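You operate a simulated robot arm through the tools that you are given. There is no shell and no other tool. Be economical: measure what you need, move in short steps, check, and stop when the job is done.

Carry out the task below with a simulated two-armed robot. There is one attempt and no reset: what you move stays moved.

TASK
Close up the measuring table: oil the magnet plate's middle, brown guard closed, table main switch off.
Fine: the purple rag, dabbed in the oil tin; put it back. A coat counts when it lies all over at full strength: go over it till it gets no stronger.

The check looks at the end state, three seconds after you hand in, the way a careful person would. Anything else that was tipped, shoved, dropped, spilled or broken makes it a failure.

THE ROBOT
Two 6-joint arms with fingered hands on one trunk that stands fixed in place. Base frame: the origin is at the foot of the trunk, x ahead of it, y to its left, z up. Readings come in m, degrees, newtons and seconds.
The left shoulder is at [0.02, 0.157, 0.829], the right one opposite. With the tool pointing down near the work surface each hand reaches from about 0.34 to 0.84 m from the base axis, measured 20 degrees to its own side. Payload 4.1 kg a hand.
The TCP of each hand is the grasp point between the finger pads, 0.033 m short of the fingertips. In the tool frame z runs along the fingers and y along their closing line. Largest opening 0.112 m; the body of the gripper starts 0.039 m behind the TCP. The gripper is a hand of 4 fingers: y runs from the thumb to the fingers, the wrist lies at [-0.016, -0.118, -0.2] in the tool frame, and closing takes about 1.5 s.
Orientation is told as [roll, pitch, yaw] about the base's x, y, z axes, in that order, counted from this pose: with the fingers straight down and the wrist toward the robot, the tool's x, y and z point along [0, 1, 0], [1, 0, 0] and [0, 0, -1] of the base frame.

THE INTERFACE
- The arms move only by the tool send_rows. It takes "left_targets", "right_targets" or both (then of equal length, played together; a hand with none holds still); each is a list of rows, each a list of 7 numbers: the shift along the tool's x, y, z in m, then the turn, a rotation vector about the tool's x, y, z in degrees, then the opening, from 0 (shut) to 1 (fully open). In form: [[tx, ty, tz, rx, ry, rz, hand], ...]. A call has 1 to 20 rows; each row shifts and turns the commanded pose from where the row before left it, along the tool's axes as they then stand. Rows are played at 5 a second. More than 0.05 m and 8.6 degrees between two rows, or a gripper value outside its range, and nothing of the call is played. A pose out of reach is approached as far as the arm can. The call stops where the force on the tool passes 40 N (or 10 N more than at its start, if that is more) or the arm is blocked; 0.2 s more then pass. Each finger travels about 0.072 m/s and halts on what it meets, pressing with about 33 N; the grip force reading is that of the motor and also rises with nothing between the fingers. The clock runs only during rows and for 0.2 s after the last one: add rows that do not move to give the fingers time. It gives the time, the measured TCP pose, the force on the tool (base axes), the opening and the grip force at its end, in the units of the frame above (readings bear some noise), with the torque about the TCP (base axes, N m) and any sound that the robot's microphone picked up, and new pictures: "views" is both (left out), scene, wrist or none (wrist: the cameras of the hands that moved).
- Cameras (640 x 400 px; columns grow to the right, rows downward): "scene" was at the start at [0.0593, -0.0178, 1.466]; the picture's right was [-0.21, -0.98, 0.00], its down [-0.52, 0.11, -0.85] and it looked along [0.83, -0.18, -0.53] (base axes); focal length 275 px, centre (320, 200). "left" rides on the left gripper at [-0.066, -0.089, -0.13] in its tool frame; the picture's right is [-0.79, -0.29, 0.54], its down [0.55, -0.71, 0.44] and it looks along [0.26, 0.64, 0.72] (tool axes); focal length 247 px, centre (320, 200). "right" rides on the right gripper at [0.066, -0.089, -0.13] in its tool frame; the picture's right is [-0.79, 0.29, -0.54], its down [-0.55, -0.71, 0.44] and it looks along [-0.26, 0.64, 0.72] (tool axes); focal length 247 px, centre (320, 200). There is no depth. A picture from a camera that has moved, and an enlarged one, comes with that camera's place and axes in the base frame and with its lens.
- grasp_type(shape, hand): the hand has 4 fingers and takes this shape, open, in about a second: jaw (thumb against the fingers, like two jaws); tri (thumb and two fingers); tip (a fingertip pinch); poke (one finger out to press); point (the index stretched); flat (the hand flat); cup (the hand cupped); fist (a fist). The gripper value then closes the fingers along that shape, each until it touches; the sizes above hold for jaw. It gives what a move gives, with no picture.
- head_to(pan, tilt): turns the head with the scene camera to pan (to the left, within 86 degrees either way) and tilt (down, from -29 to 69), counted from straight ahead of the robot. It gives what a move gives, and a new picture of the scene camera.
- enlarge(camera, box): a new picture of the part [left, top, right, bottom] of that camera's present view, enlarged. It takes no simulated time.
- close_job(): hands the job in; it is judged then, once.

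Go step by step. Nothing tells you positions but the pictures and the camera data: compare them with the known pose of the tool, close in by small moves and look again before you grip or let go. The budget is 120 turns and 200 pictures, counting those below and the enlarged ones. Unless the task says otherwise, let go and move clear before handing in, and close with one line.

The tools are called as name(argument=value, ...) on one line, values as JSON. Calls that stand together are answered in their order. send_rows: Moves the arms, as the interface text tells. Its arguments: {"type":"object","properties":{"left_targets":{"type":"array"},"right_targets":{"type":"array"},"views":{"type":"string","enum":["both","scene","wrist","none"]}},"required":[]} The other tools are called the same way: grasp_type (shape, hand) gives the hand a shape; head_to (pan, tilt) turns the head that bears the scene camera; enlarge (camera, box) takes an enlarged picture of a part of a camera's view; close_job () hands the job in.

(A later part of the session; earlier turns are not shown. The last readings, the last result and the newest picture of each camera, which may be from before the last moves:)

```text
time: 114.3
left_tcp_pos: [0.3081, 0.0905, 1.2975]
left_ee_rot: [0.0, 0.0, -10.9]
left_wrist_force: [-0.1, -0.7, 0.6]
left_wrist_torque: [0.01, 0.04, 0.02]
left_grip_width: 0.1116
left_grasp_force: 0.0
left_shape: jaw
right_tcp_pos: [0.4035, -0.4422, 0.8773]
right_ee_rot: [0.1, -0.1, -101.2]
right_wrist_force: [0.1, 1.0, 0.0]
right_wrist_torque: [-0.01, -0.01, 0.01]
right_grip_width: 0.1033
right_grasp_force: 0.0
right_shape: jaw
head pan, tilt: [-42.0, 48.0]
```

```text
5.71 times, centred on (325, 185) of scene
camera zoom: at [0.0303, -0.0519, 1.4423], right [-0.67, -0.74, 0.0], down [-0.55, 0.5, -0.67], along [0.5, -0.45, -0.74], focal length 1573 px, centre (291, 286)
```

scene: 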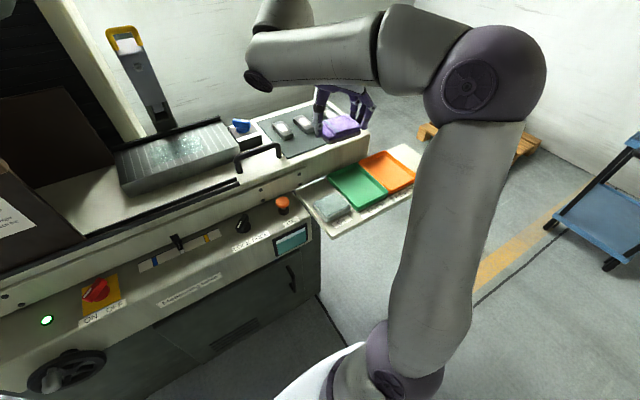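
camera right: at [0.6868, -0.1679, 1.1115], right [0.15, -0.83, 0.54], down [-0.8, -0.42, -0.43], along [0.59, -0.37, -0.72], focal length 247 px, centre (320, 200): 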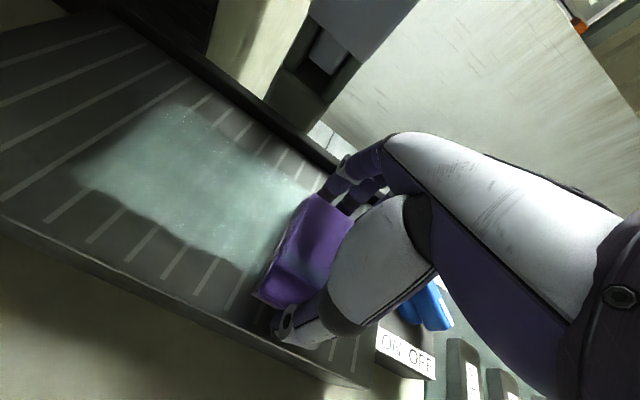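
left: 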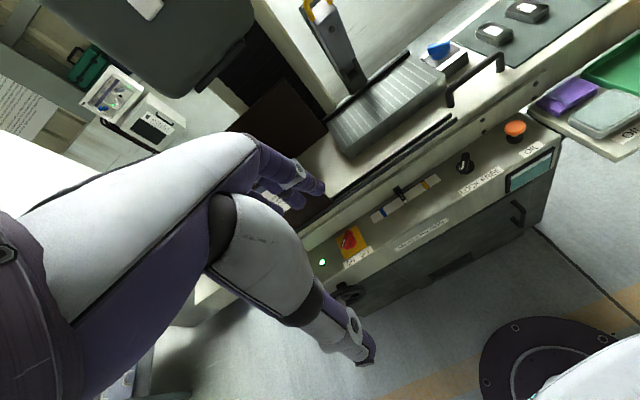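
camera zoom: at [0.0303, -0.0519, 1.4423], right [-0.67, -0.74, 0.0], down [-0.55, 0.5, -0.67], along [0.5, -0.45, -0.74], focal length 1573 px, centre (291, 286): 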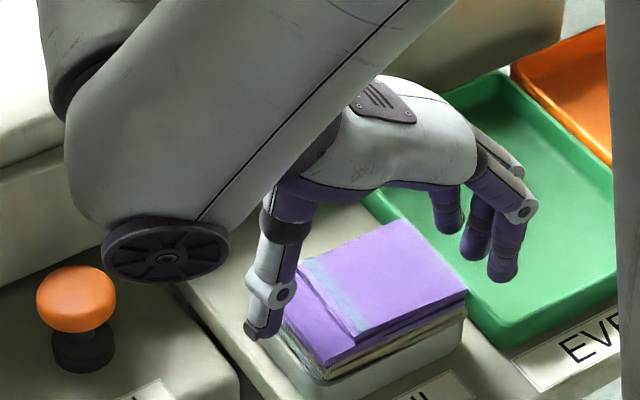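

send_rows(right_targets=[[0, 0, 0.002, 0, 0, 0, 0.85], [0, 0, 0, 0, 0, 0, 0.7], [0, 0, 0, 0, 0, 0, 0.4], [0, 0, 0, 0, 0, 0, 0], [0, 0, 0, 0, 0, 0, 0], [0, 0, 0, 0, 0, 0, 0], [0, 0, 0, 0, 0, 0, 0], [0, 0, 0.003, 0, 0, 0, 0], [0, 0, 0, 0, 0, 0, 0]], views="none")

enlarge(camera="scene", box=[290, 150, 360, 220])

```text
time: 116.3
left_tcp_pos: [0.3058, 0.0904, 1.2964]
left_ee_rot: [0.0, 0.0, -11.1]
left_wrist_force: [0.1, -1.0, 0.0]
left_wrist_torque: [-0.02, -0.03, 0.0]
left_grip_width: 0.1118
left_grasp_force: 0.1
left_shape: jaw
right_tcp_pos: [0.4037, -0.4424, 0.8731]
right_ee_rot: [0.2, -0.3, -101.1]
right_wrist_force: [-4.2, 2.2, 27.5]
right_wrist_torque: [0.17, 0.16, -0.12]
right_grip_width: 0.0839
right_grasp_force: 33.1
right_shape: jaw
head pan, tilt: [-42.0, 48.0]
```

```text
5.71 times, centred on (325, 185) of scene
camera zoom: at [0.0296, -0.0513, 1.4423], right [-0.67, -0.74, 0.0], down [-0.55, 0.5, -0.67], along [0.5, -0.45, -0.74], focal length 1573 px, centre (291, 286)
```

zoom: 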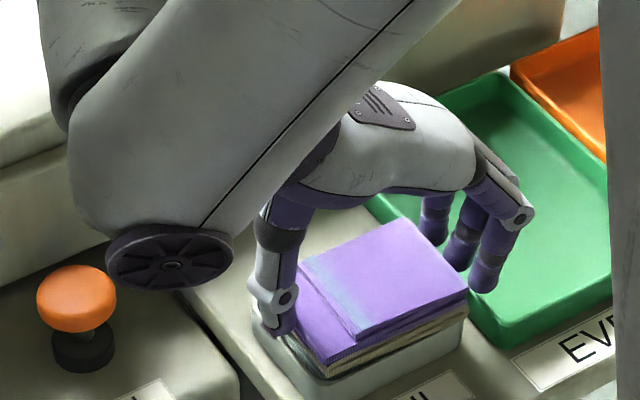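

Dabbed firmly again with good protrusion. Lift, rotate back and travel to the plate.

send_rows(right_targets=[[0, 0, -0.02, 0, 0, 0, 0], [0, 0, -0.045, 0, 0, 0, 0], [0, 0, -0.045, 0, 0, 0, 0], [0, 0, -0.045, 0, 0, 0, 0], [0, 0, -0.045, 0, 0, 0, 0], [0, 0, -0.045, 0, 0, 0, 0], [0, 0, 0, 0, 0, -8.3, 0], [0, 0, 0, 0, 0, -8.3, 0], [0, 0, 0, 0, 0, -8.3, 0], [0, 0, 0, 0, 0, -8.3, 0], [0, 0, 0, 0, 0, -8.3, 0], [0, 0, 0, 0, 0, -8.3, 0], [0, 0, 0, 0, 0, -8.3, 0], [0, 0, 0, 0, 0, -8.3, 0], [0, 0, 0, 0, 0, -8.3, 0], [0, 0, 0, 0, 0, -8.3, 0], [0, 0, 0, 0, 0, -8.3, 0]], views="none")

head_to(pan=-10, tilt=38)

send_rows(right_targets=[[0.0248, 0.0344, 0, 0, 0, 0, 0], [0.0248, 0.0344, 0, 0, 0, 0, 0], [0.0248, 0.0344, 0, 0, 0, 0, 0], [0.0248, 0.0344, 0, 0, 0, 0, 0], [0.0248, 0.0344, 0, 0, 0, 0, 0], [0.0248, 0.0344, 0, 0, 0, 0, 0], [0.0248, 0.0344, 0, 0, 0, 0, 0], [0.04, 0.0, 0.0, 0, 0, 0, 0], [0.025, 0.0, 0.035, 0, 0, 0, 0], [0, 0, 0.04, 0, 0, 0, 0], [0, 0, 0.03, 0, 0, 0, 0], [0, 0, 0, 0, 0, 0, 0]], views="scene")

```text
time: 119.9
left_tcp_pos: [0.3077, 0.0902, 1.2971]
left_ee_rot: [-0.1, 0.0, -11.0]
left_wrist_force: [0.1, 0.2, 0.1]
left_wrist_torque: [-0.01, 0.0, -0.02]
left_grip_width: 0.1115
left_grasp_force: 0.2
left_shape: jaw
right_tcp_pos: [0.4046, -0.4407, 1.1159]
right_ee_rot: [0.0, -0.1, -9.7]
right_wrist_force: [0.2, 0.1, 0.3]
right_wrist_torque: [0.01, -0.02, 0.0]
right_grip_width: 0.0837
right_grasp_force: 32.7
right_shape: jaw
head pan, tilt: [-42.0, 48.0]
```

```text
time: 120.8
left_tcp_pos: [0.3086, 0.0918, 1.2968]
left_ee_rot: [0.0, 0.0, -10.9]
left_wrist_force: [0.1, 0.5, 0.1]
left_wrist_torque: [-0.02, 0.0, 0.0]
left_grip_width: 0.1117
left_grasp_force: 0.0
left_shape: jaw
right_tcp_pos: [0.4045, -0.4402, 1.1157]
right_ee_rot: [-0.1, 0.0, -9.9]
right_wrist_force: [-0.9, 0.6, 1.0]
right_wrist_torque: [-0.03, 0.0, 0.0]
right_grip_width: 0.0837
right_grasp_force: 32.8
right_shape: jaw
head pan, tilt: [-10.0, 38.0]
```

scene: 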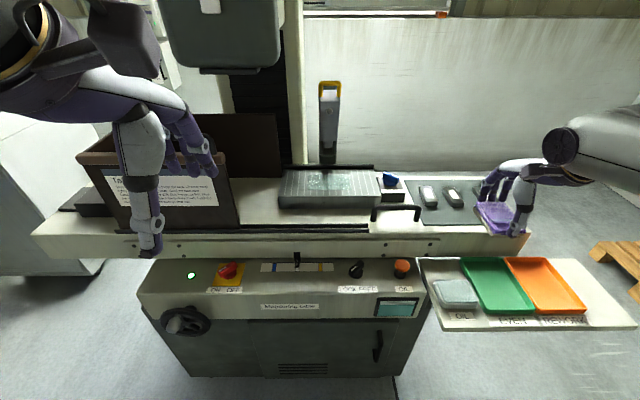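

```text
time: 123.4
left_tcp_pos: [0.3077, 0.0906, 1.2961]
left_ee_rot: [0.1, 0.1, -10.9]
left_wrist_force: [-0.5, 0.7, 0.6]
left_wrist_torque: [0.0, -0.01, 0.02]
left_grip_width: 0.1118
left_grasp_force: 0.1
left_shape: jaw
right_tcp_pos: [0.6812, -0.246, 1.0111]
right_ee_rot: [-0.1, 0.1, -9.9]
right_wrist_force: [0.6, -0.4, -0.4]
right_wrist_torque: [-0.01, 0.0, 0.01]
right_grip_width: 0.0836
right_grasp_force: 33.6
right_shape: jaw
head pan, tilt: [-10.0, 38.0]
```

scene: 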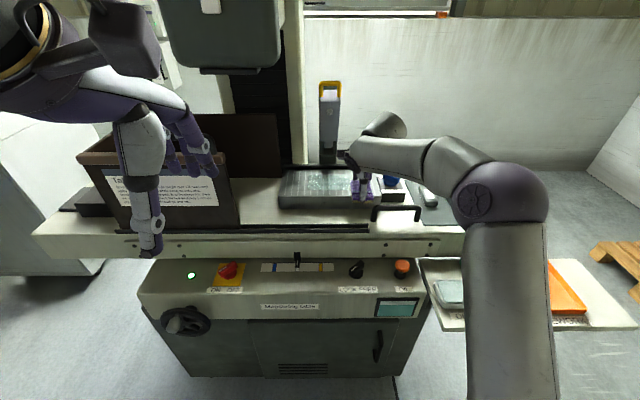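

send_rows(right_targets=[[0.004, 0.025, 0.004, 0, 0, 0, 0], [0.005, 0.028, 0, 0, 0, 0, 0], [0.005, 0.028, 0, 0, 0, 0, 0], [0, 0, 0.007, 0, 0, 0, 0], [0, 0, 0.005, 0, 0, 0, 0], [0, 0, 0.003, 0, 0, 0, 0], [0, 0, 0, 0, 0, 0, 0]], views="none")

```text
time: 125.0
left_tcp_pos: [0.3093, 0.0903, 1.2962]
left_ee_rot: [-0.1, -0.1, -10.9]
left_wrist_force: [0.3, 0.7, -0.7]
left_wrist_torque: [-0.04, 0.01, 0.02]
left_grip_width: 0.1117
left_grasp_force: 0.1
left_shape: jaw
right_tcp_pos: [0.7644, -0.2471, 0.9928]
right_ee_rot: [-0.2, 0.1, -9.9]
right_wrist_force: [0.1, -0.9, -0.5]
right_wrist_torque: [-0.01, -0.01, 0.01]
right_grip_width: 0.0828
right_grasp_force: 32.8
right_shape: jaw
head pan, tilt: [-10.0, 38.0]
```

send_rows(right_targets=[[0, 0.002, 0.0045, 0, 0, 0, 0], [0.0165, -0.003, 0, 0, 0, 0, 0], [0.0165, -0.003, 0, 0, 0, 0, 0], [0.0165, -0.003, 0, 0, 0, 0, 0], [0.0165, -0.003, 0, 0, 0, 0, 0], [0.0165, -0.003, 0, 0, 0, 0, 0], [0.0165, -0.003, 0, 0, 0, 0, 0], [0.0165, -0.003, 0, 0, 0, 0, 0], [0.0165, -0.003, 0, 0, 0, 0, 0], [0.0165, -0.003, 0, 0, 0, 0, 0]], views="none")

```text
time: 127.2
left_tcp_pos: [0.3068, 0.0913, 1.298]
left_ee_rot: [0.1, 0.1, -11.0]
left_wrist_force: [-0.2, -0.6, 0.1]
left_wrist_torque: [0.03, 0.0, -0.06]
left_grip_width: 0.1116
left_grasp_force: 0.1
left_shape: jaw
right_tcp_pos: [0.7611, -0.0968, 0.9875]
right_ee_rot: [-0.1, -0.2, -9.8]
right_wrist_force: [1.5, -6.2, 19.8]
right_wrist_torque: [-0.31, 0.68, 0.32]
right_grip_width: 0.0838
right_grasp_force: 33.1
right_shape: jaw
right hand out of reach, approached as far as the arm can: row 10
head pan, tilt: [-10.0, 38.0]
```

Good contact. Tilt forward at the left end for the back strip, then sweep right and back.

send_rows(right_targets=[[0, 0.004, -0.001, -4, 0, 0, 0], [0, 0.014, 0, 0, 0, 0, 0], [-0.014, 0.0025, 0.001, 0, 0, 0, 0], [-0.014, 0.0025, 0, 0, 0, 0, 0], [-0.014, 0.0025, 0, 0, 0, 0, 0], [-0.014, 0.0025, 0, 0, 0, 0, 0], [-0.014, 0.0015, 0, 0, 0, 0, 0], [-0.014, 0.0005, 0, 0, 0, 0, 0], [-0.014, 0.0005, 0, 0, 0, 0, 0], [-0.014, 0.0005, 0, 0, 0, 0, 0], [-0.014, 0, 0, 0, 0, 0, 0], [-0.014, 0, 0, 0, 0, 0, 0], [-0.014, 0, 0, 0, 0, 0, 0], [0, 0, 0, 0, 0, 0, 0]], views="none")

enlarge(camera="scene", box=[295, 160, 375, 210])

```text
time: 130.2
left_tcp_pos: [0.3076, 0.0909, 1.2968]
left_ee_rot: [0.0, 0.0, -11.0]
left_wrist_force: [0.1, -0.2, -0.3]
left_wrist_torque: [0.01, 0.01, -0.01]
left_grip_width: 0.1118
left_grasp_force: 0.0
left_shape: jaw
right_tcp_pos: [0.7663, -0.2533, 0.988]
right_ee_rot: [-0.1, -3.9, -9.8]
right_wrist_force: [0.4, -0.1, -0.7]
right_wrist_torque: [0.0, 0.01, 0.02]
right_grip_width: 0.081
right_grasp_force: 33.0
right_shape: jaw
head pan, tilt: [-10.0, 38.0]
```

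```text
8.00 times, centred on (335, 185) of scene
camera zoom: at [0.0567, -0.0142, 1.4567], right [-0.17, -0.98, 0.0], down [-0.61, 0.11, -0.79], along [0.78, -0.14, -0.62], focal length 2202 px, centre (200, 320)
```

zoom: 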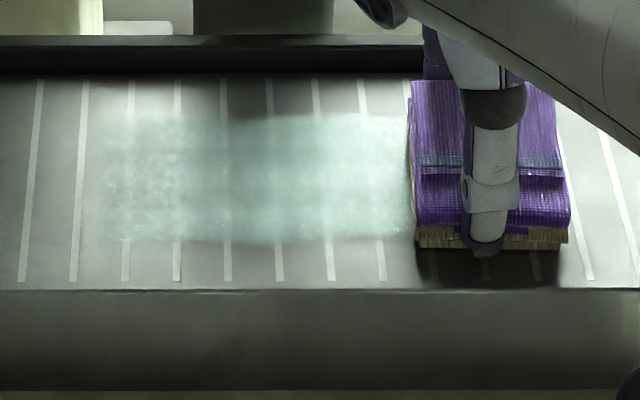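

Right side is now full. I flatten the hand, press, go left and do short strokes at the left part.

send_rows(right_targets=[[0, 0, 0.0, 4, 0, 0, 0], [0, 0, 0.002, 0, 0, 0, 0], [0.0165, -0.003, 0, 0, 0, 0, 0], [0.0165, -0.003, 0, 0, 0, 0, 0], [0.0165, -0.003, 0, 0, 0, 0, 0], [0.0165, -0.003, 0, 0, 0, 0, 0], [0.0165, -0.003, 0, 0, 0, 0, 0], [0.0165, -0.003, 0, 0, 0, 0, 0], [0.0165, -0.003, 0, 0, 0, 0, 0], [0.0165, -0.003, 0, 0, 0, 0, 0], [0.0165, -0.003, 0, 0, 0, 0, 0], [0.01, -0.002, 0, 0, 0, 0, 0], [0, 0, 0, 0, 0, 0, 0]], views="none")

```text
time: 133.0
left_tcp_pos: [0.3079, 0.0907, 1.2987]
left_ee_rot: [0.1, 0.0, -11.1]
left_wrist_force: [0.0, 0.2, -0.2]
left_wrist_torque: [-0.03, 0.01, -0.01]
left_grip_width: 0.1116
left_grasp_force: 0.1
left_shape: jaw
right_tcp_pos: [0.7549, -0.0936, 0.9852]
right_ee_rot: [0.1, -0.3, -9.9]
right_wrist_force: [5.7, -4.4, 18.5]
right_wrist_torque: [-0.32, -0.99, -0.11]
right_grip_width: 0.0816
right_grasp_force: 33.4
right_shape: jaw
right hand out of reach, approached as far as the arm can: row 12
head pan, tilt: [-10.0, 38.0]
```

send_rows(right_targets=[[-0.015, 0.009, 0, 0, 0, 0, 0], [-0.015, 0.0027, 0, 0, 0, 0, 0], [-0.015, 0.0027, 0, 0, 0, 0, 0], [-0.015, 0.0027, 0, 0, 0, 0, 0], [-0.015, 0.0027, 0, 0, 0, 0, 0], [0.015, -0.0027, 0, 0, 0, 0, 0], [0.015, -0.0027, 0, 0, 0, 0, 0], [0.015, -0.0027, 0, 0, 0, 0, 0], [0.015, -0.0027, 0, 0, 0, 0, 0], [0.012, -0.0027, 0, 0, 0, 0, 0], [-0.015, 0.0027, 0, 0, 0, 0, 0], [-0.015, 0.0027, 0, 0, 0, 0, 0], [-0.015, 0.0027, 0, 0, 0, 0, 0], [-0.015, 0.0027, 0, 0, 0, 0, 0], [-0.015, 0.0027, 0, 0, 0, 0, 0], [-0.015, 0.0027, 0, 0, 0, 0, 0], [-0.015, 0.0027, 0, 0, 0, 0, 0], [-0.015, 0.0027, 0, 0, 0, 0, 0], [-0.015, 0.0027, 0, 0, 0, 0, 0], [-0.01, 0, 0, 0, 0, 0, 0]], views="none")

enlarge(camera="scene", box=[295, 160, 375, 210])

enlarge(camera="right", box=[40, 80, 360, 320])

```text
time: 137.2
left_tcp_pos: [0.3079, 0.0914, 1.2957]
left_ee_rot: [0.0, 0.0, -11.1]
left_wrist_force: [-0.1, 0.2, 0.4]
left_wrist_torque: [0.0, -0.02, 0.01]
left_grip_width: 0.1118
left_grasp_force: 0.0
left_shape: jaw
right_tcp_pos: [0.7634, -0.2447, 0.9813]
right_ee_rot: [-0.1, 0.1, -9.9]
right_wrist_force: [-0.2, 7.0, 18.0]
right_wrist_torque: [0.21, -0.18, 0.06]
right_grip_width: 0.0807
right_grasp_force: 32.9
right_shape: jaw
right hand out of reach, approached as far as the arm can: row 16
head pan, tilt: [-10.0, 38.0]
```

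```text
8.00 times, centred on (335, 185) of scene
camera zoom: at [0.0562, -0.0137, 1.4568], right [-0.17, -0.98, 0.0], down [-0.61, 0.11, -0.79], along [0.78, -0.14, -0.62], focal length 2202 px, centre (200, 320)
```

zoom: 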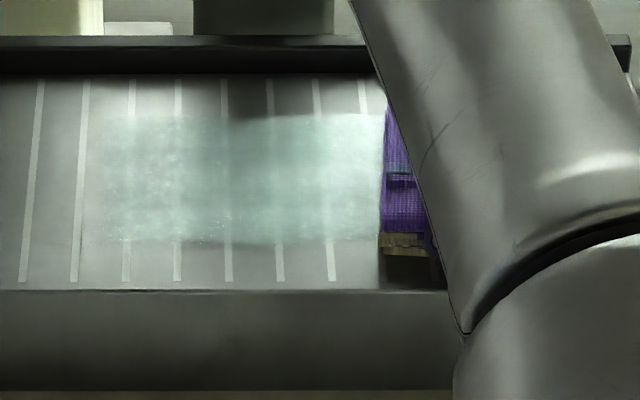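

```text
1.67 times, centred on (200, 200) of right
camera zoom: at [0.6885, -0.1641, 1.1133], right [0.15, -0.83, 0.54], down [-0.8, -0.42, -0.43], along [0.59, -0.37, -0.72], focal length 412 px, centre (520, 200)
```

zoom: 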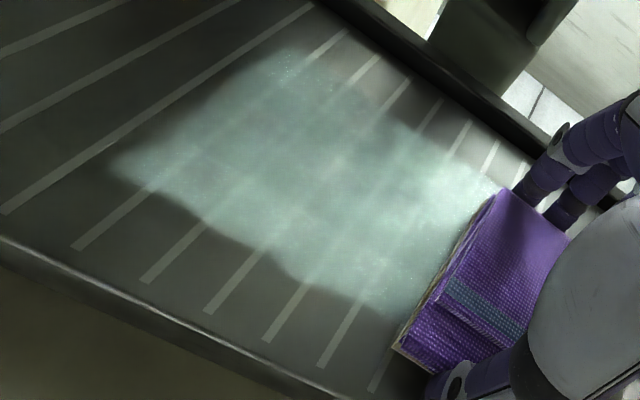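

Much more even. Regrip to restore protrusion, then further passes.

send_rows(right_targets=[[0, 0, -0.001, 0, 0, 0, 0.8], [0, 0, 0, 0, 0, 0, 0.95], [0, 0, 0, 0, 0, 0, 0.95], [0, 0, 0, 0, 0, 0, 0.95], [0, 0, -0.005, 0, 0, 0, 0.95], [0, 0, -0.004, 0, 0, 0, 0.95], [0, 0, 0, 0, 0, 0, 0.85], [0, 0, 0, 0, 0, 0, 0.7], [0, 0, 0, 0, 0, 0, 0.4], [0, 0, 0, 0, 0, 0, 0], [0, 0, 0, 0, 0, 0, 0], [0, 0, 0, 0, 0, 0, 0], [0, 0, 0.002, 0, 0, 0, 0], [0, 0, 0, 0, 0, 0, 0]], views="none")

enlarge(camera="right", box=[200, 140, 400, 360])

```text
time: 140.2
left_tcp_pos: [0.3083, 0.091, 1.2972]
left_ee_rot: [0.0, 0.0, -11.1]
left_wrist_force: [0.6, 0.7, -0.4]
left_wrist_torque: [0.02, 0.02, -0.01]
left_grip_width: 0.1116
left_grasp_force: 0.1
left_shape: jaw
right_tcp_pos: [0.7632, -0.2431, 0.9917]
right_ee_rot: [0.1, -0.1, -9.9]
right_wrist_force: [0.7, -0.7, 7.2]
right_wrist_torque: [-0.02, 0.14, 0.01]
right_grip_width: 0.0847
right_grasp_force: 33.5
right_shape: jaw
head pan, tilt: [-10.0, 38.0]
```

```text
1.82 times, centred on (300, 250) of right
camera zoom: at [0.6877, -0.1636, 1.1227], right [0.15, -0.83, 0.54], down [-0.79, -0.42, -0.44], along [0.59, -0.37, -0.72], focal length 449 px, centre (356, 109)
```

zoom: 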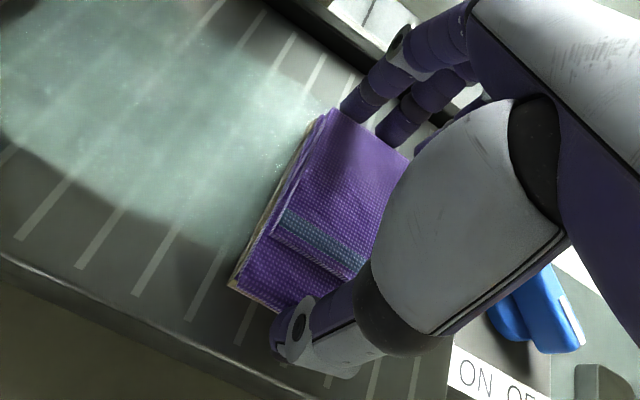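

send_rows(right_targets=[[-0.008, 0.002, 0.001, 0, 0, 0, 0], [0.0165, -0.003, 0, 0, 0, 0, 0], [0.0165, -0.003, 0, 0, 0, 0, 0], [0.0165, -0.003, 0, 0, 0, 0, 0], [0.0165, -0.003, 0, 0, 0, 0, 0], [0.0165, -0.003, 0, 0, 0, 0, 0], [0.0165, -0.003, 0, 0, 0, 0, 0], [0.0165, -0.003, 0, 0, 0, 0, 0], [0.0165, -0.003, 0, 0, 0, 0, 0], [0.0165, -0.003, 0, 0, 0, 0, 0], [0, 0.004, -0.001, -4, 0, 0, 0], [0, 0.012, 0, 0, 0, 0, 0], [0.008, -0.001, 0.0015, 0, 0, 0, 0], [-0.014, 0.0025, 0, 0, 0, 0, 0], [-0.014, 0.0025, 0, 0, 0, 0, 0], [-0.014, 0.0025, 0, 0, 0, 0, 0], [-0.014, 0.0025, 0, 0, 0, 0, 0], [-0.014, 0.0025, 0, 0, 0, 0, 0], [-0.014, 0.0025, 0, 0, 0, 0, 0], [0, 0, 0, 0, 0, 0, 0]], views="none")

send_rows(right_targets=[[-0.015, 0.001, 0.001, 0, 0, 0, 0], [-0.015, 0.001, 0, 0, 0, 0, 0], [-0.015, 0.0, 0, 0, 0, 0, 0], [-0.015, 0.0, 0, 0, 0, 0, 0], [-0.015, 0.0, 0, 0, 0, 0, 0], [0, -0.004, 0.0, 4, 0, 0, 0], [0.0165, -0.003, 0.001, 0, 0, 0, 0], [0.0165, -0.003, 0, 0, 0, 0, 0], [0.0165, -0.003, 0, 0, 0, 0, 0], [0.0165, -0.003, 0, 0, 0, 0, 0], [0.0165, -0.003, 0, 0, 0, 0, 0], [0.0165, -0.003, 0, 0, 0, 0, 0], [0.0165, -0.003, 0, 0, 0, 0, 0], [0.0165, -0.003, 0, 0, 0, 0, 0], [0.0165, -0.003, 0, 0, 0, 0, 0], [-0.0165, 0.003, 0, 0, 0, 0, 0], [-0.0165, 0.003, 0, 0, 0, 0, 0], [-0.0165, 0.003, 0, 0, 0, 0, 0], [-0.0165, 0.003, 0, 0, 0, 0, 0], [-0.0165, 0.003, 0, 0, 0, 0, 0]], views="none")

send_rows(right_targets=[[-0.0165, 0.003, 0, 0, 0, 0, 0], [-0.0165, 0.003, 0, 0, 0, 0, 0], [-0.0165, 0.003, 0, 0, 0, 0, 0], [-0.0165, 0.003, 0, 0, 0, 0, 0], [-0.01, 0.0, 0, 0, 0, 0, 0], [0, -0.03, -0.02, 0, 0, 0, 0], [0, -0.03, -0.03, 0, 0, 0, 0], [-0.03, -0.02, -0.03, 0, 0, 0, 0], [-0.035, 0, 0, 0, 0, 0, 0], [0, 0, 0, 0, 0, 0, 0]], views="none")

enlarge(camera="scene", box=[295, 160, 375, 210])

enlarge(camera="right", box=[0, 0, 360, 300])

```text
time: 144.4
left_tcp_pos: [0.3071, 0.09, 1.2971]
left_ee_rot: [0.0, -0.1, -10.8]
left_wrist_force: [0.0, 0.0, -0.4]
left_wrist_torque: [0.0, -0.01, -0.01]
left_grip_width: 0.1117
left_grasp_force: 0.0
left_shape: jaw
right_tcp_pos: [0.7789, -0.1809, 0.991]
right_ee_rot: [-0.1, -3.9, -9.8]
right_wrist_force: [-0.4, 2.5, 4.5]
right_wrist_torque: [0.09, 0.2, -0.11]
right_grip_width: 0.0813
right_grasp_force: 33.3
right_shape: jaw
head pan, tilt: [-10.0, 38.0]
```

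```text
time: 148.6
left_tcp_pos: [0.3067, 0.0902, 1.2972]
left_ee_rot: [0.0, 0.0, -11.0]
left_wrist_force: [-0.3, -0.5, -0.3]
left_wrist_torque: [0.0, 0.01, 0.03]
left_grip_width: 0.1114
left_grasp_force: 0.0
left_shape: jaw
right_tcp_pos: [0.7641, -0.185, 0.9902]
right_ee_rot: [-0.1, -0.2, -9.7]
right_wrist_force: [0.5, 7.1, 20.2]
right_wrist_torque: [0.0, -0.74, 0.29]
right_grip_width: 0.082
right_grasp_force: 33.2
right_shape: jaw
head pan, tilt: [-10.0, 38.0]
```

```text
time: 150.8
left_tcp_pos: [0.3084, 0.0896, 1.2978]
left_ee_rot: [0.0, 0.0, -11.1]
left_wrist_force: [-0.3, 0.7, 0.4]
left_wrist_torque: [-0.01, 0.04, -0.02]
left_grip_width: 0.1117
left_grasp_force: 0.1
left_shape: jaw
right_tcp_pos: [0.6712, -0.3144, 1.0703]
right_ee_rot: [-0.1, 0.1, -9.8]
right_wrist_force: [-0.8, -0.8, 0.5]
right_wrist_torque: [-0.03, 0.02, -0.01]
right_grip_width: 0.082
right_grasp_force: 33.4
right_shape: jaw
head pan, tilt: [-10.0, 38.0]
```

```text
8.00 times, centred on (335, 185) of scene
camera zoom: at [0.0568, -0.0141, 1.4567], right [-0.17, -0.98, 0.0], down [-0.61, 0.11, -0.79], along [0.78, -0.14, -0.62], focal length 2202 px, centre (200, 320)
```

zoom: 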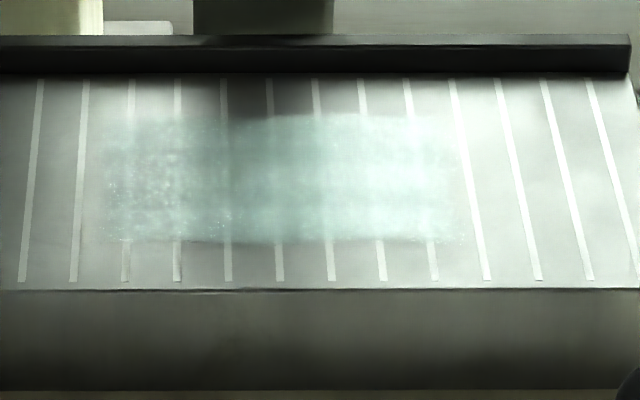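

```text
1.33 times, centred on (180, 150) of right
camera zoom: at [0.5958, -0.234, 1.2], right [0.15, -0.83, 0.54], down [-0.8, -0.42, -0.43], along [0.59, -0.36, -0.72], focal length 329 px, centre (507, 267)
```

zoom: 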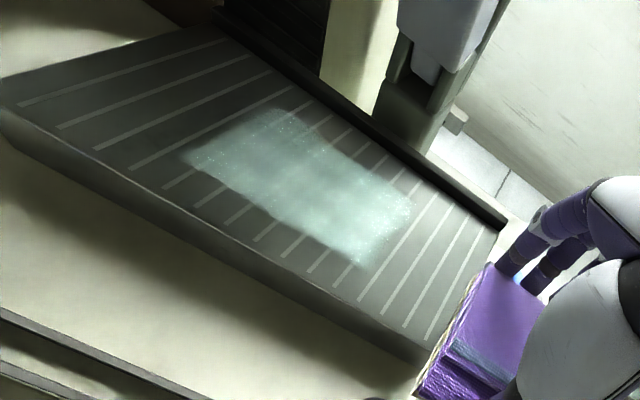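

The coat shows no further change from the earlier views, so it is saturated over the whole zone. Now I return the rag to its place on the tray.

send_rows(right_targets=[[0, 0, -0.03, 0, 0, 0, 0], [-0.0328, -0.0294, 0, 0, 0, 0, 0], [-0.0328, -0.0294, 0, 0, 0, 0, 0], [-0.0328, -0.0294, 0, 0, 0, 0, 0], [-0.0328, -0.0294, 0, 0, 0, 0, 0], [-0.0328, -0.0294, 0, 0, 0, 0, 0], [0, 0, 0, 0, 0, 8.3, 0], [0, 0, 0, 0, 0, 8.3, 0], [0, 0, 0, 0, 0, 8.3, 0], [0, 0, 0, 0, 0, 8.3, 0], [0, 0, 0, 0, 0, 8.3, 0], [0, 0, 0, 0, 0, 8.3, 0], [0, 0, 0, 0, 0, 8.3, 0], [0, 0, 0, 0, 0, 8.3, 0], [0, 0, 0, 0, 0, 8.3, 0], [0, 0, 0, 0, 0, 8.3, 0], [0, 0, 0, 0, 0, 8.3, 0], [0, 0, 0, 0, 0, 0, 0]], views="none")

head_to(pan=-42, tilt=48)

```text
time: 154.6
left_tcp_pos: [0.3082, 0.09, 1.2969]
left_ee_rot: [0.0, 0.0, -10.9]
left_wrist_force: [0.1, -0.6, 0.0]
left_wrist_torque: [-0.02, 0.0, -0.01]
left_grip_width: 0.1114
left_grasp_force: 0.1
left_shape: jaw
right_tcp_pos: [0.5008, -0.4499, 1.0998]
right_ee_rot: [-0.1, -0.2, -101.2]
right_wrist_force: [0.3, -0.8, 0.1]
right_wrist_torque: [-0.01, 0.0, 0.02]
right_grip_width: 0.0823
right_grasp_force: 33.0
right_shape: jaw
head pan, tilt: [-10.0, 38.0]
```

```text
time: 155.6
left_tcp_pos: [0.3089, 0.0911, 1.2972]
left_ee_rot: [0.0, -0.1, -11.1]
left_wrist_force: [0.1, -0.5, 0.0]
left_wrist_torque: [-0.02, 0.02, 0.0]
left_grip_width: 0.1115
left_grasp_force: 0.1
left_shape: jaw
right_tcp_pos: [0.5001, -0.4504, 1.0986]
right_ee_rot: [0.0, -0.1, -101.1]
right_wrist_force: [0.4, -0.2, 0.0]
right_wrist_torque: [0.01, 0.0, 0.03]
right_grip_width: 0.0825
right_grasp_force: 32.8
right_shape: jaw
head pan, tilt: [-42.0, 48.0]
```

scene: 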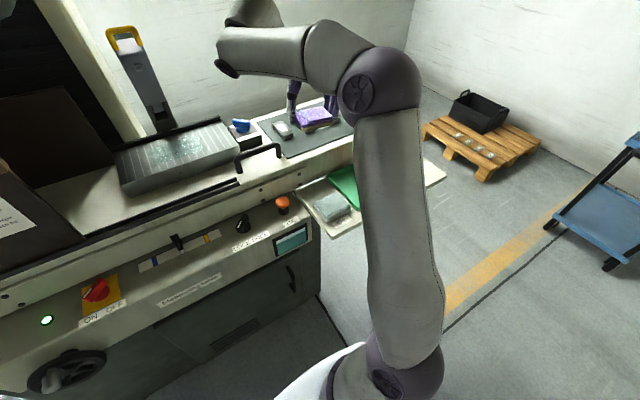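

send_rows(right_targets=[[-0.002, -0.0015, 0.045, 0, 0, 0, 0], [0, 0, 0.045, 0, 0, 0, 0], [0, 0, 0.045, 0, 0, 0, 0], [0, 0, 0.045, 0, 0, 0, 0], [0, 0, 0.035, 0, 0, 0, 0], [0, 0, 0.014, 0, 0, 0, 0], [0, 0, 0, 0, 0, 0, 0]], views="none")

enlarge(camera="scene", box=[290, 150, 360, 210])

```text
time: 157.2
left_tcp_pos: [0.3072, 0.0901, 1.2966]
left_ee_rot: [0.0, 0.2, -10.9]
left_wrist_force: [0.8, -0.8, -0.8]
left_wrist_torque: [0.0, 0.0, -0.03]
left_grip_width: 0.1116
left_grasp_force: 0.1
left_shape: jaw
right_tcp_pos: [0.4972, -0.4493, 0.8714]
right_ee_rot: [0.1, -0.2, -101.2]
right_wrist_force: [-0.2, 0.6, -0.6]
right_wrist_torque: [0.0, 0.02, -0.03]
right_grip_width: 0.0824
right_grasp_force: 32.9
right_shape: jaw
head pan, tilt: [-42.0, 48.0]
```

```text
6.67 times, centred on (325, 180) of scene
camera zoom: at [0.0302, -0.0519, 1.4423], right [-0.67, -0.74, 0.0], down [-0.55, 0.5, -0.67], along [0.5, -0.45, -0.74], focal length 1835 px, centre (287, 333)
```

zoom: 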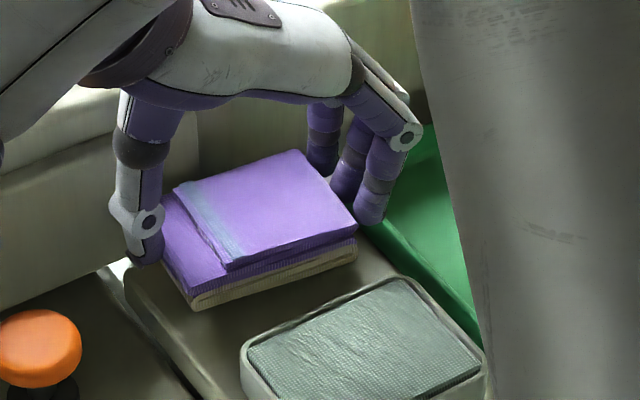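

send_rows(right_targets=[[0, 0, 0.008, 0, 0, 0, 0], [0, 0, 0.007, 0, 0, 0, 0], [0, 0, 0.005, 0, 0, 0, 0], [0, 0, 0.003, 0, 0, 0, 0], [0, 0, 0, 0, 0, 0, 0]], views="none")

enlarge(camera="scene", box=[290, 150, 360, 210])

```text
time: 158.4
left_tcp_pos: [0.3084, 0.0907, 1.2973]
left_ee_rot: [0.0, 0.0, -11.0]
left_wrist_force: [0.4, -0.9, -0.2]
left_wrist_torque: [0.02, 0.01, -0.03]
left_grip_width: 0.1116
left_grasp_force: 0.1
left_shape: jaw
right_tcp_pos: [0.4997, -0.4496, 0.847]
right_ee_rot: [-0.1, 0.0, -101.2]
right_wrist_force: [0.2, -0.3, 0.0]
right_wrist_torque: [-0.02, 0.01, 0.04]
right_grip_width: 0.0825
right_grasp_force: 32.9
right_shape: jaw
head pan, tilt: [-42.0, 48.0]
```

```text
6.67 times, centred on (325, 180) of scene
camera zoom: at [0.0303, -0.0519, 1.4423], right [-0.67, -0.74, 0.0], down [-0.55, 0.5, -0.67], along [0.5, -0.45, -0.74], focal length 1835 px, centre (287, 333)
```

zoom: 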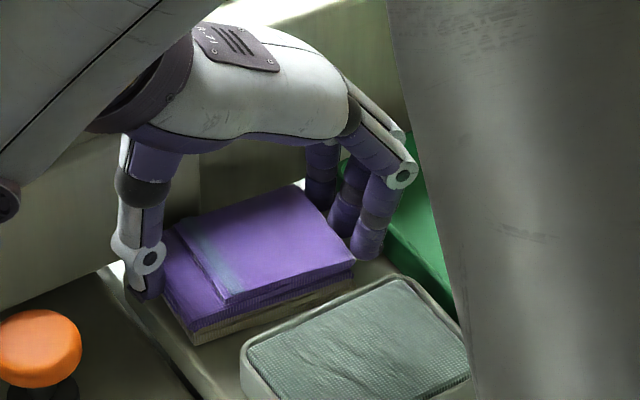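

Nearly down; a few more millimetres to contact, then release.

send_rows(right_targets=[[0, 0, 0.002, 0, 0, 0, 0], [0, 0, 0.002, 0, 0, 0, 0], [0, 0, 0, 0, 0, 0, 0]], views="none")

```text
time: 159.2
left_tcp_pos: [0.3077, 0.0912, 1.2974]
left_ee_rot: [0.0, 0.0, -10.9]
left_wrist_force: [-0.8, 1.1, -0.4]
left_wrist_torque: [-0.04, 0.01, 0.0]
left_grip_width: 0.1115
left_grasp_force: 0.1
left_shape: jaw
right_tcp_pos: [0.4991, -0.4505, 0.8443]
right_ee_rot: [0.1, -0.2, -101.2]
right_wrist_force: [-1.0, 0.3, 16.4]
right_wrist_torque: [-0.7, 0.24, -0.04]
right_grip_width: 0.0821
right_grasp_force: 33.0
right_shape: jaw
head pan, tilt: [-42.0, 48.0]
```

send_rows(right_targets=[[0, 0, 0, 0, 0, 0, 0.76], [0, 0, 0, 0, 0, 0, 0.82], [0, 0, 0, 0, 0, 0, 0.86], [0, 0, 0, 0, 0, 0, 0.86], [0, 0, -0.005, 0, 0, 0, 0.86], [0, 0, 0, 0, 0, 0, 0.88]], views="none")

enlarge(camera="scene", box=[290, 150, 360, 210])

```text
time: 160.6
left_tcp_pos: [0.3083, 0.0892, 1.2967]
left_ee_rot: [0.1, 0.0, -11.1]
left_wrist_force: [1.2, 0.5, -0.5]
left_wrist_torque: [-0.01, -0.02, 0.03]
left_grip_width: 0.1116
left_grasp_force: 0.1
left_shape: jaw
right_tcp_pos: [0.4985, -0.4486, 0.8491]
right_ee_rot: [0.0, -0.1, -101.1]
right_wrist_force: [-0.1, 0.7, 0.2]
right_wrist_torque: [0.05, -0.07, 0.01]
right_grip_width: 0.098
right_grasp_force: 0.0
right_shape: jaw
head pan, tilt: [-42.0, 48.0]
```

```text
6.67 times, centred on (325, 180) of scene
camera zoom: at [0.0303, -0.0519, 1.4423], right [-0.67, -0.74, 0.0], down [-0.55, 0.5, -0.67], along [0.5, -0.45, -0.74], focal length 1835 px, centre (287, 333)
```

zoom: 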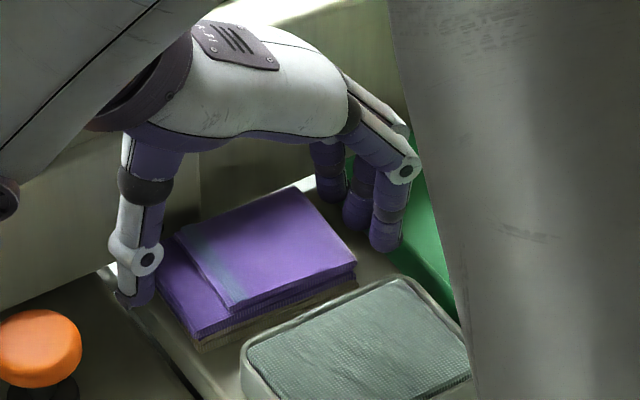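

Released. I raise straight up and check that it stays.

send_rows(right_targets=[[0, 0, -0.01, 0, 0, 0, 0.88], [0, 0, -0.02, 0, 0, 0, 0.88], [0, 0, -0.03, 0, 0, 0, 0.88], [0, 0, -0.045, 0, 0, 0, 0.88], [0, 0, -0.045, 0, 0, 0, 0.88], [0, 0, -0.045, 0, 0, 0, 0.88], [0, 0, -0.045, 0, 0, 0, 0.88], [0, 0, 0, 0, 0, 0, 0.88]], views="none")

enlarge(camera="scene", box=[280, 130, 440, 250])

```text
time: 162.4
left_tcp_pos: [0.3088, 0.0891, 1.2968]
left_ee_rot: [0.0, 0.0, -11.0]
left_wrist_force: [0.5, 0.4, -0.1]
left_wrist_torque: [-0.03, 0.0, 0.02]
left_grip_width: 0.1116
left_grasp_force: 0.1
left_shape: jaw
right_tcp_pos: [0.4989, -0.4463, 1.0865]
right_ee_rot: [-0.1, 0.0, -101.2]
right_wrist_force: [-0.2, 0.2, -0.7]
right_wrist_torque: [0.0, -0.02, -0.02]
right_grip_width: 0.0984
right_grasp_force: 0.0
right_shape: jaw
head pan, tilt: [-42.0, 48.0]
```

```text
3.33 times, centred on (360, 190) of scene
camera zoom: at [0.0303, -0.052, 1.4423], right [-0.67, -0.74, 0.0], down [-0.55, 0.5, -0.67], along [0.5, -0.45, -0.74], focal length 918 px, centre (187, 233)
```

zoom: 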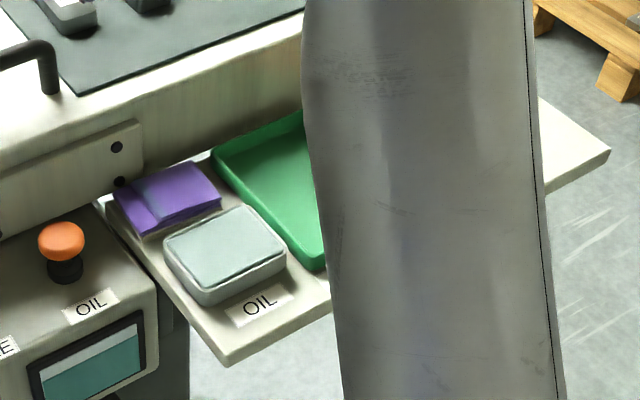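

The rag is back. Now I park the right hand toward its start, move the left hand aside and look at the guard.

send_rows(left_targets=[[0.05, 0, 0, 0, 0, 0, 1], [0.05, 0, 0, 0, 0, 0, 1], [0.05, 0, 0, 0, 0, 0, 1], [0.05, 0, 0, 0, 0, 0, 1], [0.05, 0, 0, 0, 0, 0, 1], [0, 0, 0, 0, 0, 0, 1], [0, 0, 0, 0, 0, 0, 1], [0, 0, 0, 0, 0, 0, 1], [0, 0, 0, 0, 0, 0, 1], [0, 0, 0, 0, 0, 0, 1], [0, 0, 0, 0, 0, 0, 1]], right_targets=[[0, 0, -0.04, 0, 0, -8, 1], [0, 0, -0.04, 0, 0, -8, 1], [0, 0, -0.04, 0, 0, -8, 1], [0, 0, -0.04, 0, 0, -8, 1], [0, 0, -0.03, 0, 0, -8, 1], [0, 0, 0, 0, 0, -8, 1], [0, 0, 0, 0, 0, -8, 1], [0, 0, 0, 0, 0, -8, 1], [0, -0.03, 0, 0, 0, -8, 1], [0, -0.04, 0, 0, 0, 0, 1], [0, -0.04, 0, 0, 0, 0, 1]], views="none")

head_to(pan=12, tilt=38)

enlarge(camera="scene", box=[180, 80, 460, 270])

```text
time: 164.8
left_tcp_pos: [0.3541, 0.3355, 1.2975]
left_ee_rot: [0.0, 0.0, -11.0]
left_wrist_force: [1.1, -0.6, -0.1]
left_wrist_torque: [0.01, 0.05, 0.02]
left_grip_width: 0.1119
left_grasp_force: 0.0
left_shape: jaw
right_tcp_pos: [0.4044, -0.3917, 1.2785]
right_ee_rot: [-0.1, 0.1, -29.1]
right_wrist_force: [0.0, -0.1, 0.4]
right_wrist_torque: [0.01, 0.0, -0.02]
right_grip_width: 0.1117
right_grasp_force: 0.0
right_shape: jaw
head pan, tilt: [-42.0, 48.0]
```

```text
time: 166.0
left_tcp_pos: [0.3544, 0.336, 1.2966]
left_ee_rot: [0.0, 0.0, -10.9]
left_wrist_force: [0.0, 0.6, 0.2]
left_wrist_torque: [0.0, 0.01, -0.02]
left_grip_width: 0.1116
left_grasp_force: 0.0
left_shape: jaw
right_tcp_pos: [0.4053, -0.3922, 1.2792]
right_ee_rot: [-0.1, 0.0, -29.2]
right_wrist_force: [-0.3, 0.2, 0.3]
right_wrist_torque: [0.02, -0.05, -0.01]
right_grip_width: 0.1117
right_grasp_force: 0.0
right_shape: jaw
head pan, tilt: [12.0, 38.0]
```

scene: 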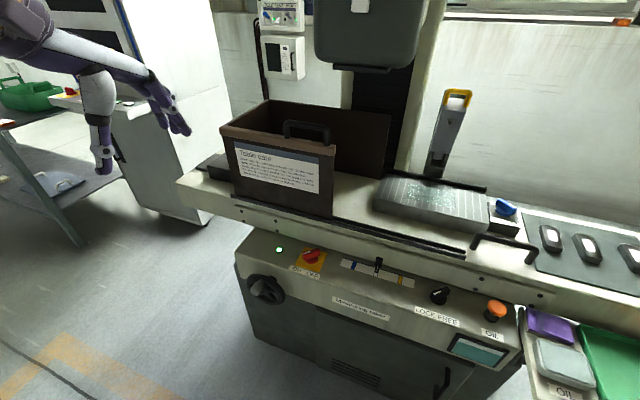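

```text
2.11 times, centred on (320, 175) of scene
camera zoom: at [0.0561, 0.0187, 1.4567], right [0.21, -0.98, 0.0], down [-0.6, -0.13, -0.79], along [0.77, 0.16, -0.62], focal length 580 px, centre (320, 253)
```

zoom: 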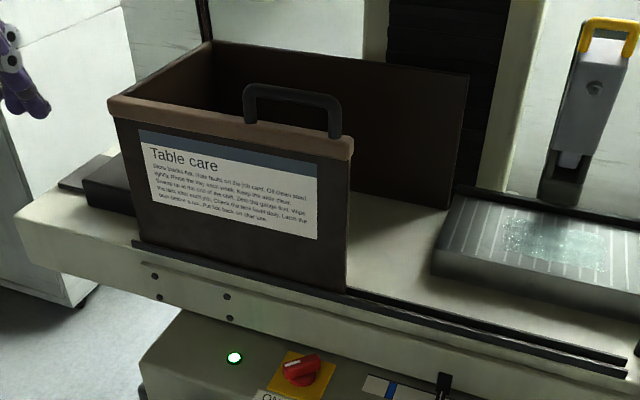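

The guard's front panel with the black handle (bar ≈ (0.68, 0.13–0.24, 1.18)) slides right along the front rails. I bring the left hand toward the handle, tilted forward 45°.

send_rows(left_targets=[[0, 0, 0, -7.5, 0, 0, 0.6], [0, 0, 0, -7.5, 0, 0, 0.6], [0, 0, 0, -7.5, 0, 0, 0.6], [0, 0, 0, -7.5, 0, 0, 0.6], [0, 0, 0, -7.5, 0, 0, 0.6], [0, 0, 0, -7.5, 0, 0, 0.6], [0, 0, 0, 0, 0, 0, 0.6]])

```text
time: 167.6
left_tcp_pos: [0.3551, 0.3359, 1.2962]
left_ee_rot: [-0.1, -45.2, -11.0]
left_wrist_force: [-0.3, -0.2, 0.9]
left_wrist_torque: [0.06, 0.0, 0.0]
left_grip_width: 0.0676
left_grasp_force: 0.0
left_shape: jaw
right_tcp_pos: [0.4048, -0.3922, 1.2794]
right_ee_rot: [-0.1, -0.1, -29.1]
right_wrist_force: [0.6, 0.5, -0.4]
right_wrist_torque: [-0.02, 0.02, 0.04]
right_grip_width: 0.1119
right_grasp_force: 0.1
right_shape: jaw
head pan, tilt: [12.0, 38.0]
camera left: at [0.1899, 0.301, 1.326], right [0.03, -0.81, -0.58], down [-0.08, 0.58, -0.81], along [1.0, 0.07, -0.05], focal length 247 px, centre (320, 200)
```

scene: 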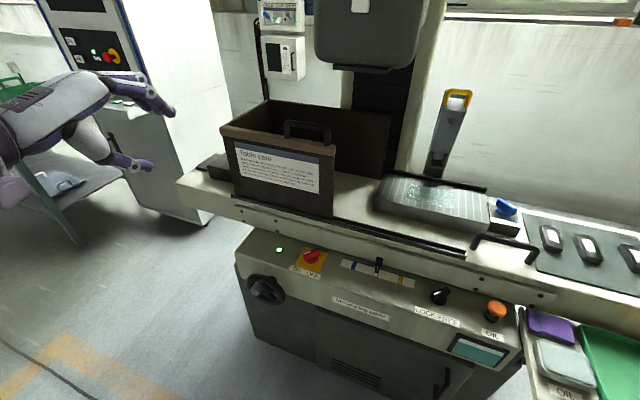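
left: 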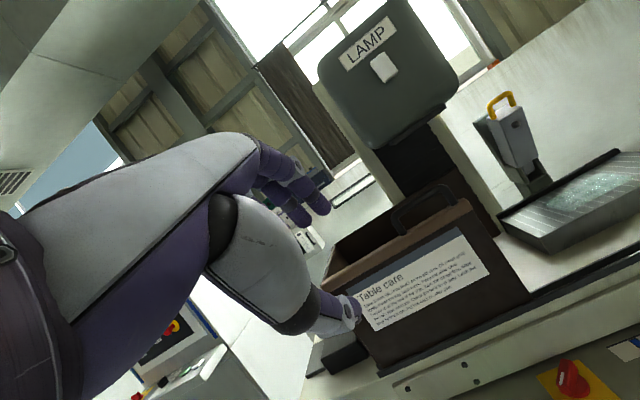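

send_rows(left_targets=[[-0.0134, 0.0244, 0.0354, 0, 0, 0, 0.6], [-0.0134, 0.0244, 0.0354, 0, 0, 0, 0.6], [-0.0134, 0.0244, 0.0354, 0, 0, 0, 0.6], [-0.0134, 0.0244, 0.0354, 0, 0, 0, 0.6], [-0.0134, 0.0244, 0.0354, 0, 0, 0, 0.6], [-0.0134, 0.0244, 0.0354, 0, 0, 0, 0.6], [0, 0, 0, 0, 0, 0, 0.6]])

enlarge(camera="scene", box=[210, 80, 370, 190])

```text
time: 169.2
left_tcp_pos: [0.4231, 0.2996, 1.2827]
left_ee_rot: [0.1, -45.0, -11.0]
left_wrist_force: [-0.3, 0.5, 0.3]
left_wrist_torque: [0.02, 0.0, 0.02]
left_grip_width: 0.0674
left_grasp_force: 0.0
left_shape: jaw
left hand out of reach, approached as far as the arm can: row 2, 3, 4, 5, 6
right_tcp_pos: [0.4039, -0.3935, 1.2792]
right_ee_rot: [-0.2, 0.0, -29.2]
right_wrist_force: [1.0, -0.5, -1.1]
right_wrist_torque: [-0.01, 0.03, 0.0]
right_grip_width: 0.112
right_grasp_force: 0.1
right_shape: jaw
head pan, tilt: [12.0, 38.0]
camera left: at [0.259, 0.2643, 1.3122], right [0.02, -0.81, -0.58], down [-0.09, 0.58, -0.81], along [1.0, 0.07, -0.06], focal length 247 px, centre (320, 200)
```

scene: 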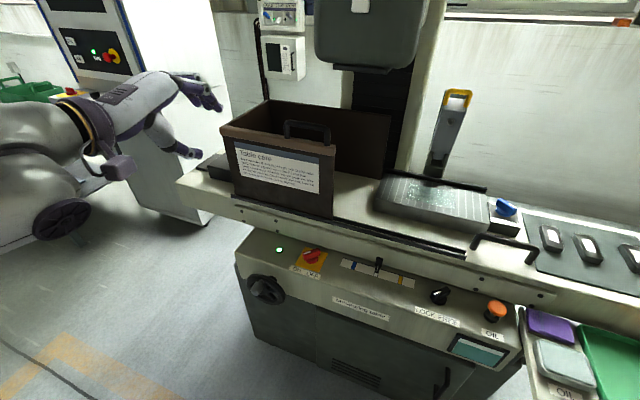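
left: 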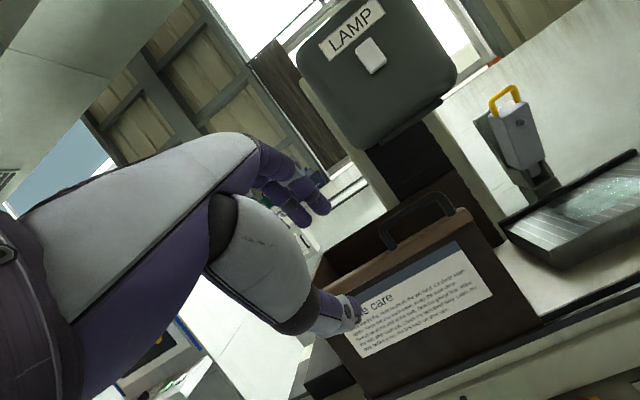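

```text
3.64 times, centred on (290, 135) of scene
camera zoom: at [0.0561, 0.0187, 1.4567], right [0.21, -0.98, 0.0], down [-0.6, -0.13, -0.79], along [0.77, 0.16, -0.62], focal length 1001 px, centre (429, 436)
```

zoom: 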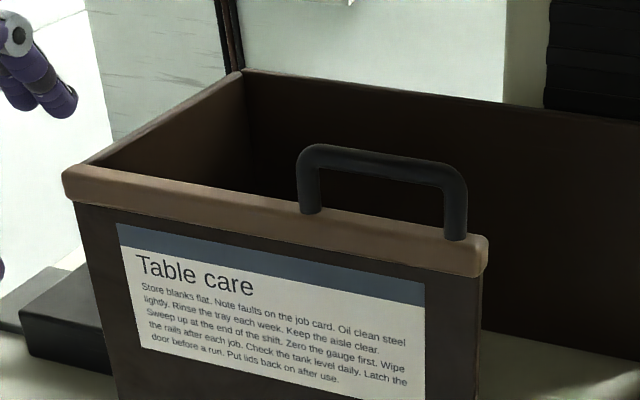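

45° tilt runs out of reach; about 22° should work. I reduce the tilt and approach above-front of the handle.

send_rows(left_targets=[[0, 0, 0, 7.7, 0, 0, 0.6], [0, 0, 0, 7.7, 0, 0, 0.6], [0, 0, 0, 7.6, 0, 0, 0.6], [-0.014, 0.036, 0.025, 0, 0, 0, 0.6], [-0.014, 0.036, 0.025, 0, 0, 0, 0.6], [-0.014, 0.036, 0.025, 0, 0, 0, 0.6], [-0.014, 0.036, 0.025, 0, 0, 0, 0.6], [-0.014, 0.036, 0.025, 0, 0, 0, 0.6], [0, 0, 0, 0, 0, 0, 0.6]], views="wrist")

enlarge(camera="scene", box=[210, 50, 370, 190])

```text
time: 171.2
left_tcp_pos: [0.621, 0.1901, 1.2359]
left_ee_rot: [-0.1, -22.0, -11.0]
left_wrist_force: [-0.6, -0.2, -0.3]
left_wrist_torque: [0.0, -0.02, 0.01]
left_grip_width: 0.0674
left_grasp_force: 0.2
left_shape: jaw
right_tcp_pos: [0.4037, -0.393, 1.2788]
right_ee_rot: [-0.1, 0.0, -29.2]
right_wrist_force: [0.7, 0.5, 0.5]
right_wrist_torque: [0.0, -0.01, -0.01]
right_grip_width: 0.1119
right_grasp_force: 0.1
right_shape: jaw
head pan, tilt: [12.0, 38.0]
camera left: at [0.4798, 0.1512, 1.3236], right [-0.21, -0.77, -0.61], down [-0.38, 0.64, -0.67], along [0.9, 0.09, -0.43], focal length 247 px, centre (320, 200)
```

left: 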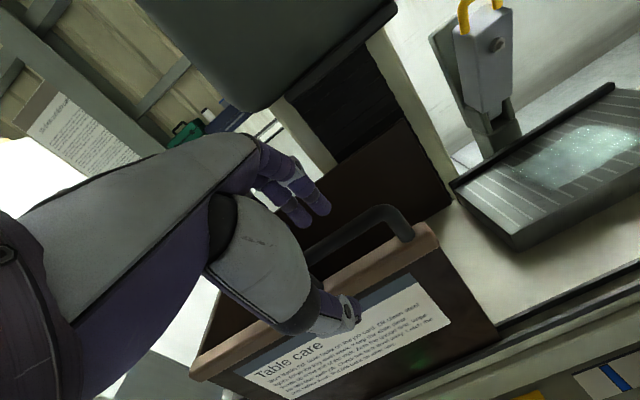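

```text
2.86 times, centred on (290, 120) of scene
camera zoom: at [0.056, 0.0188, 1.4567], right [0.21, -0.98, 0.0], down [-0.6, -0.13, -0.79], along [0.77, 0.16, -0.62], focal length 786 px, centre (406, 429)
```

zoom: 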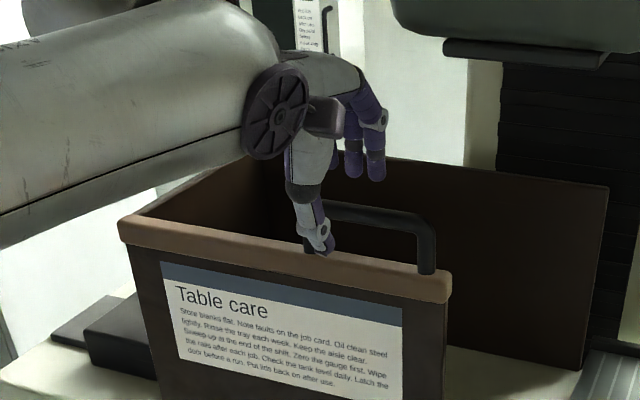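

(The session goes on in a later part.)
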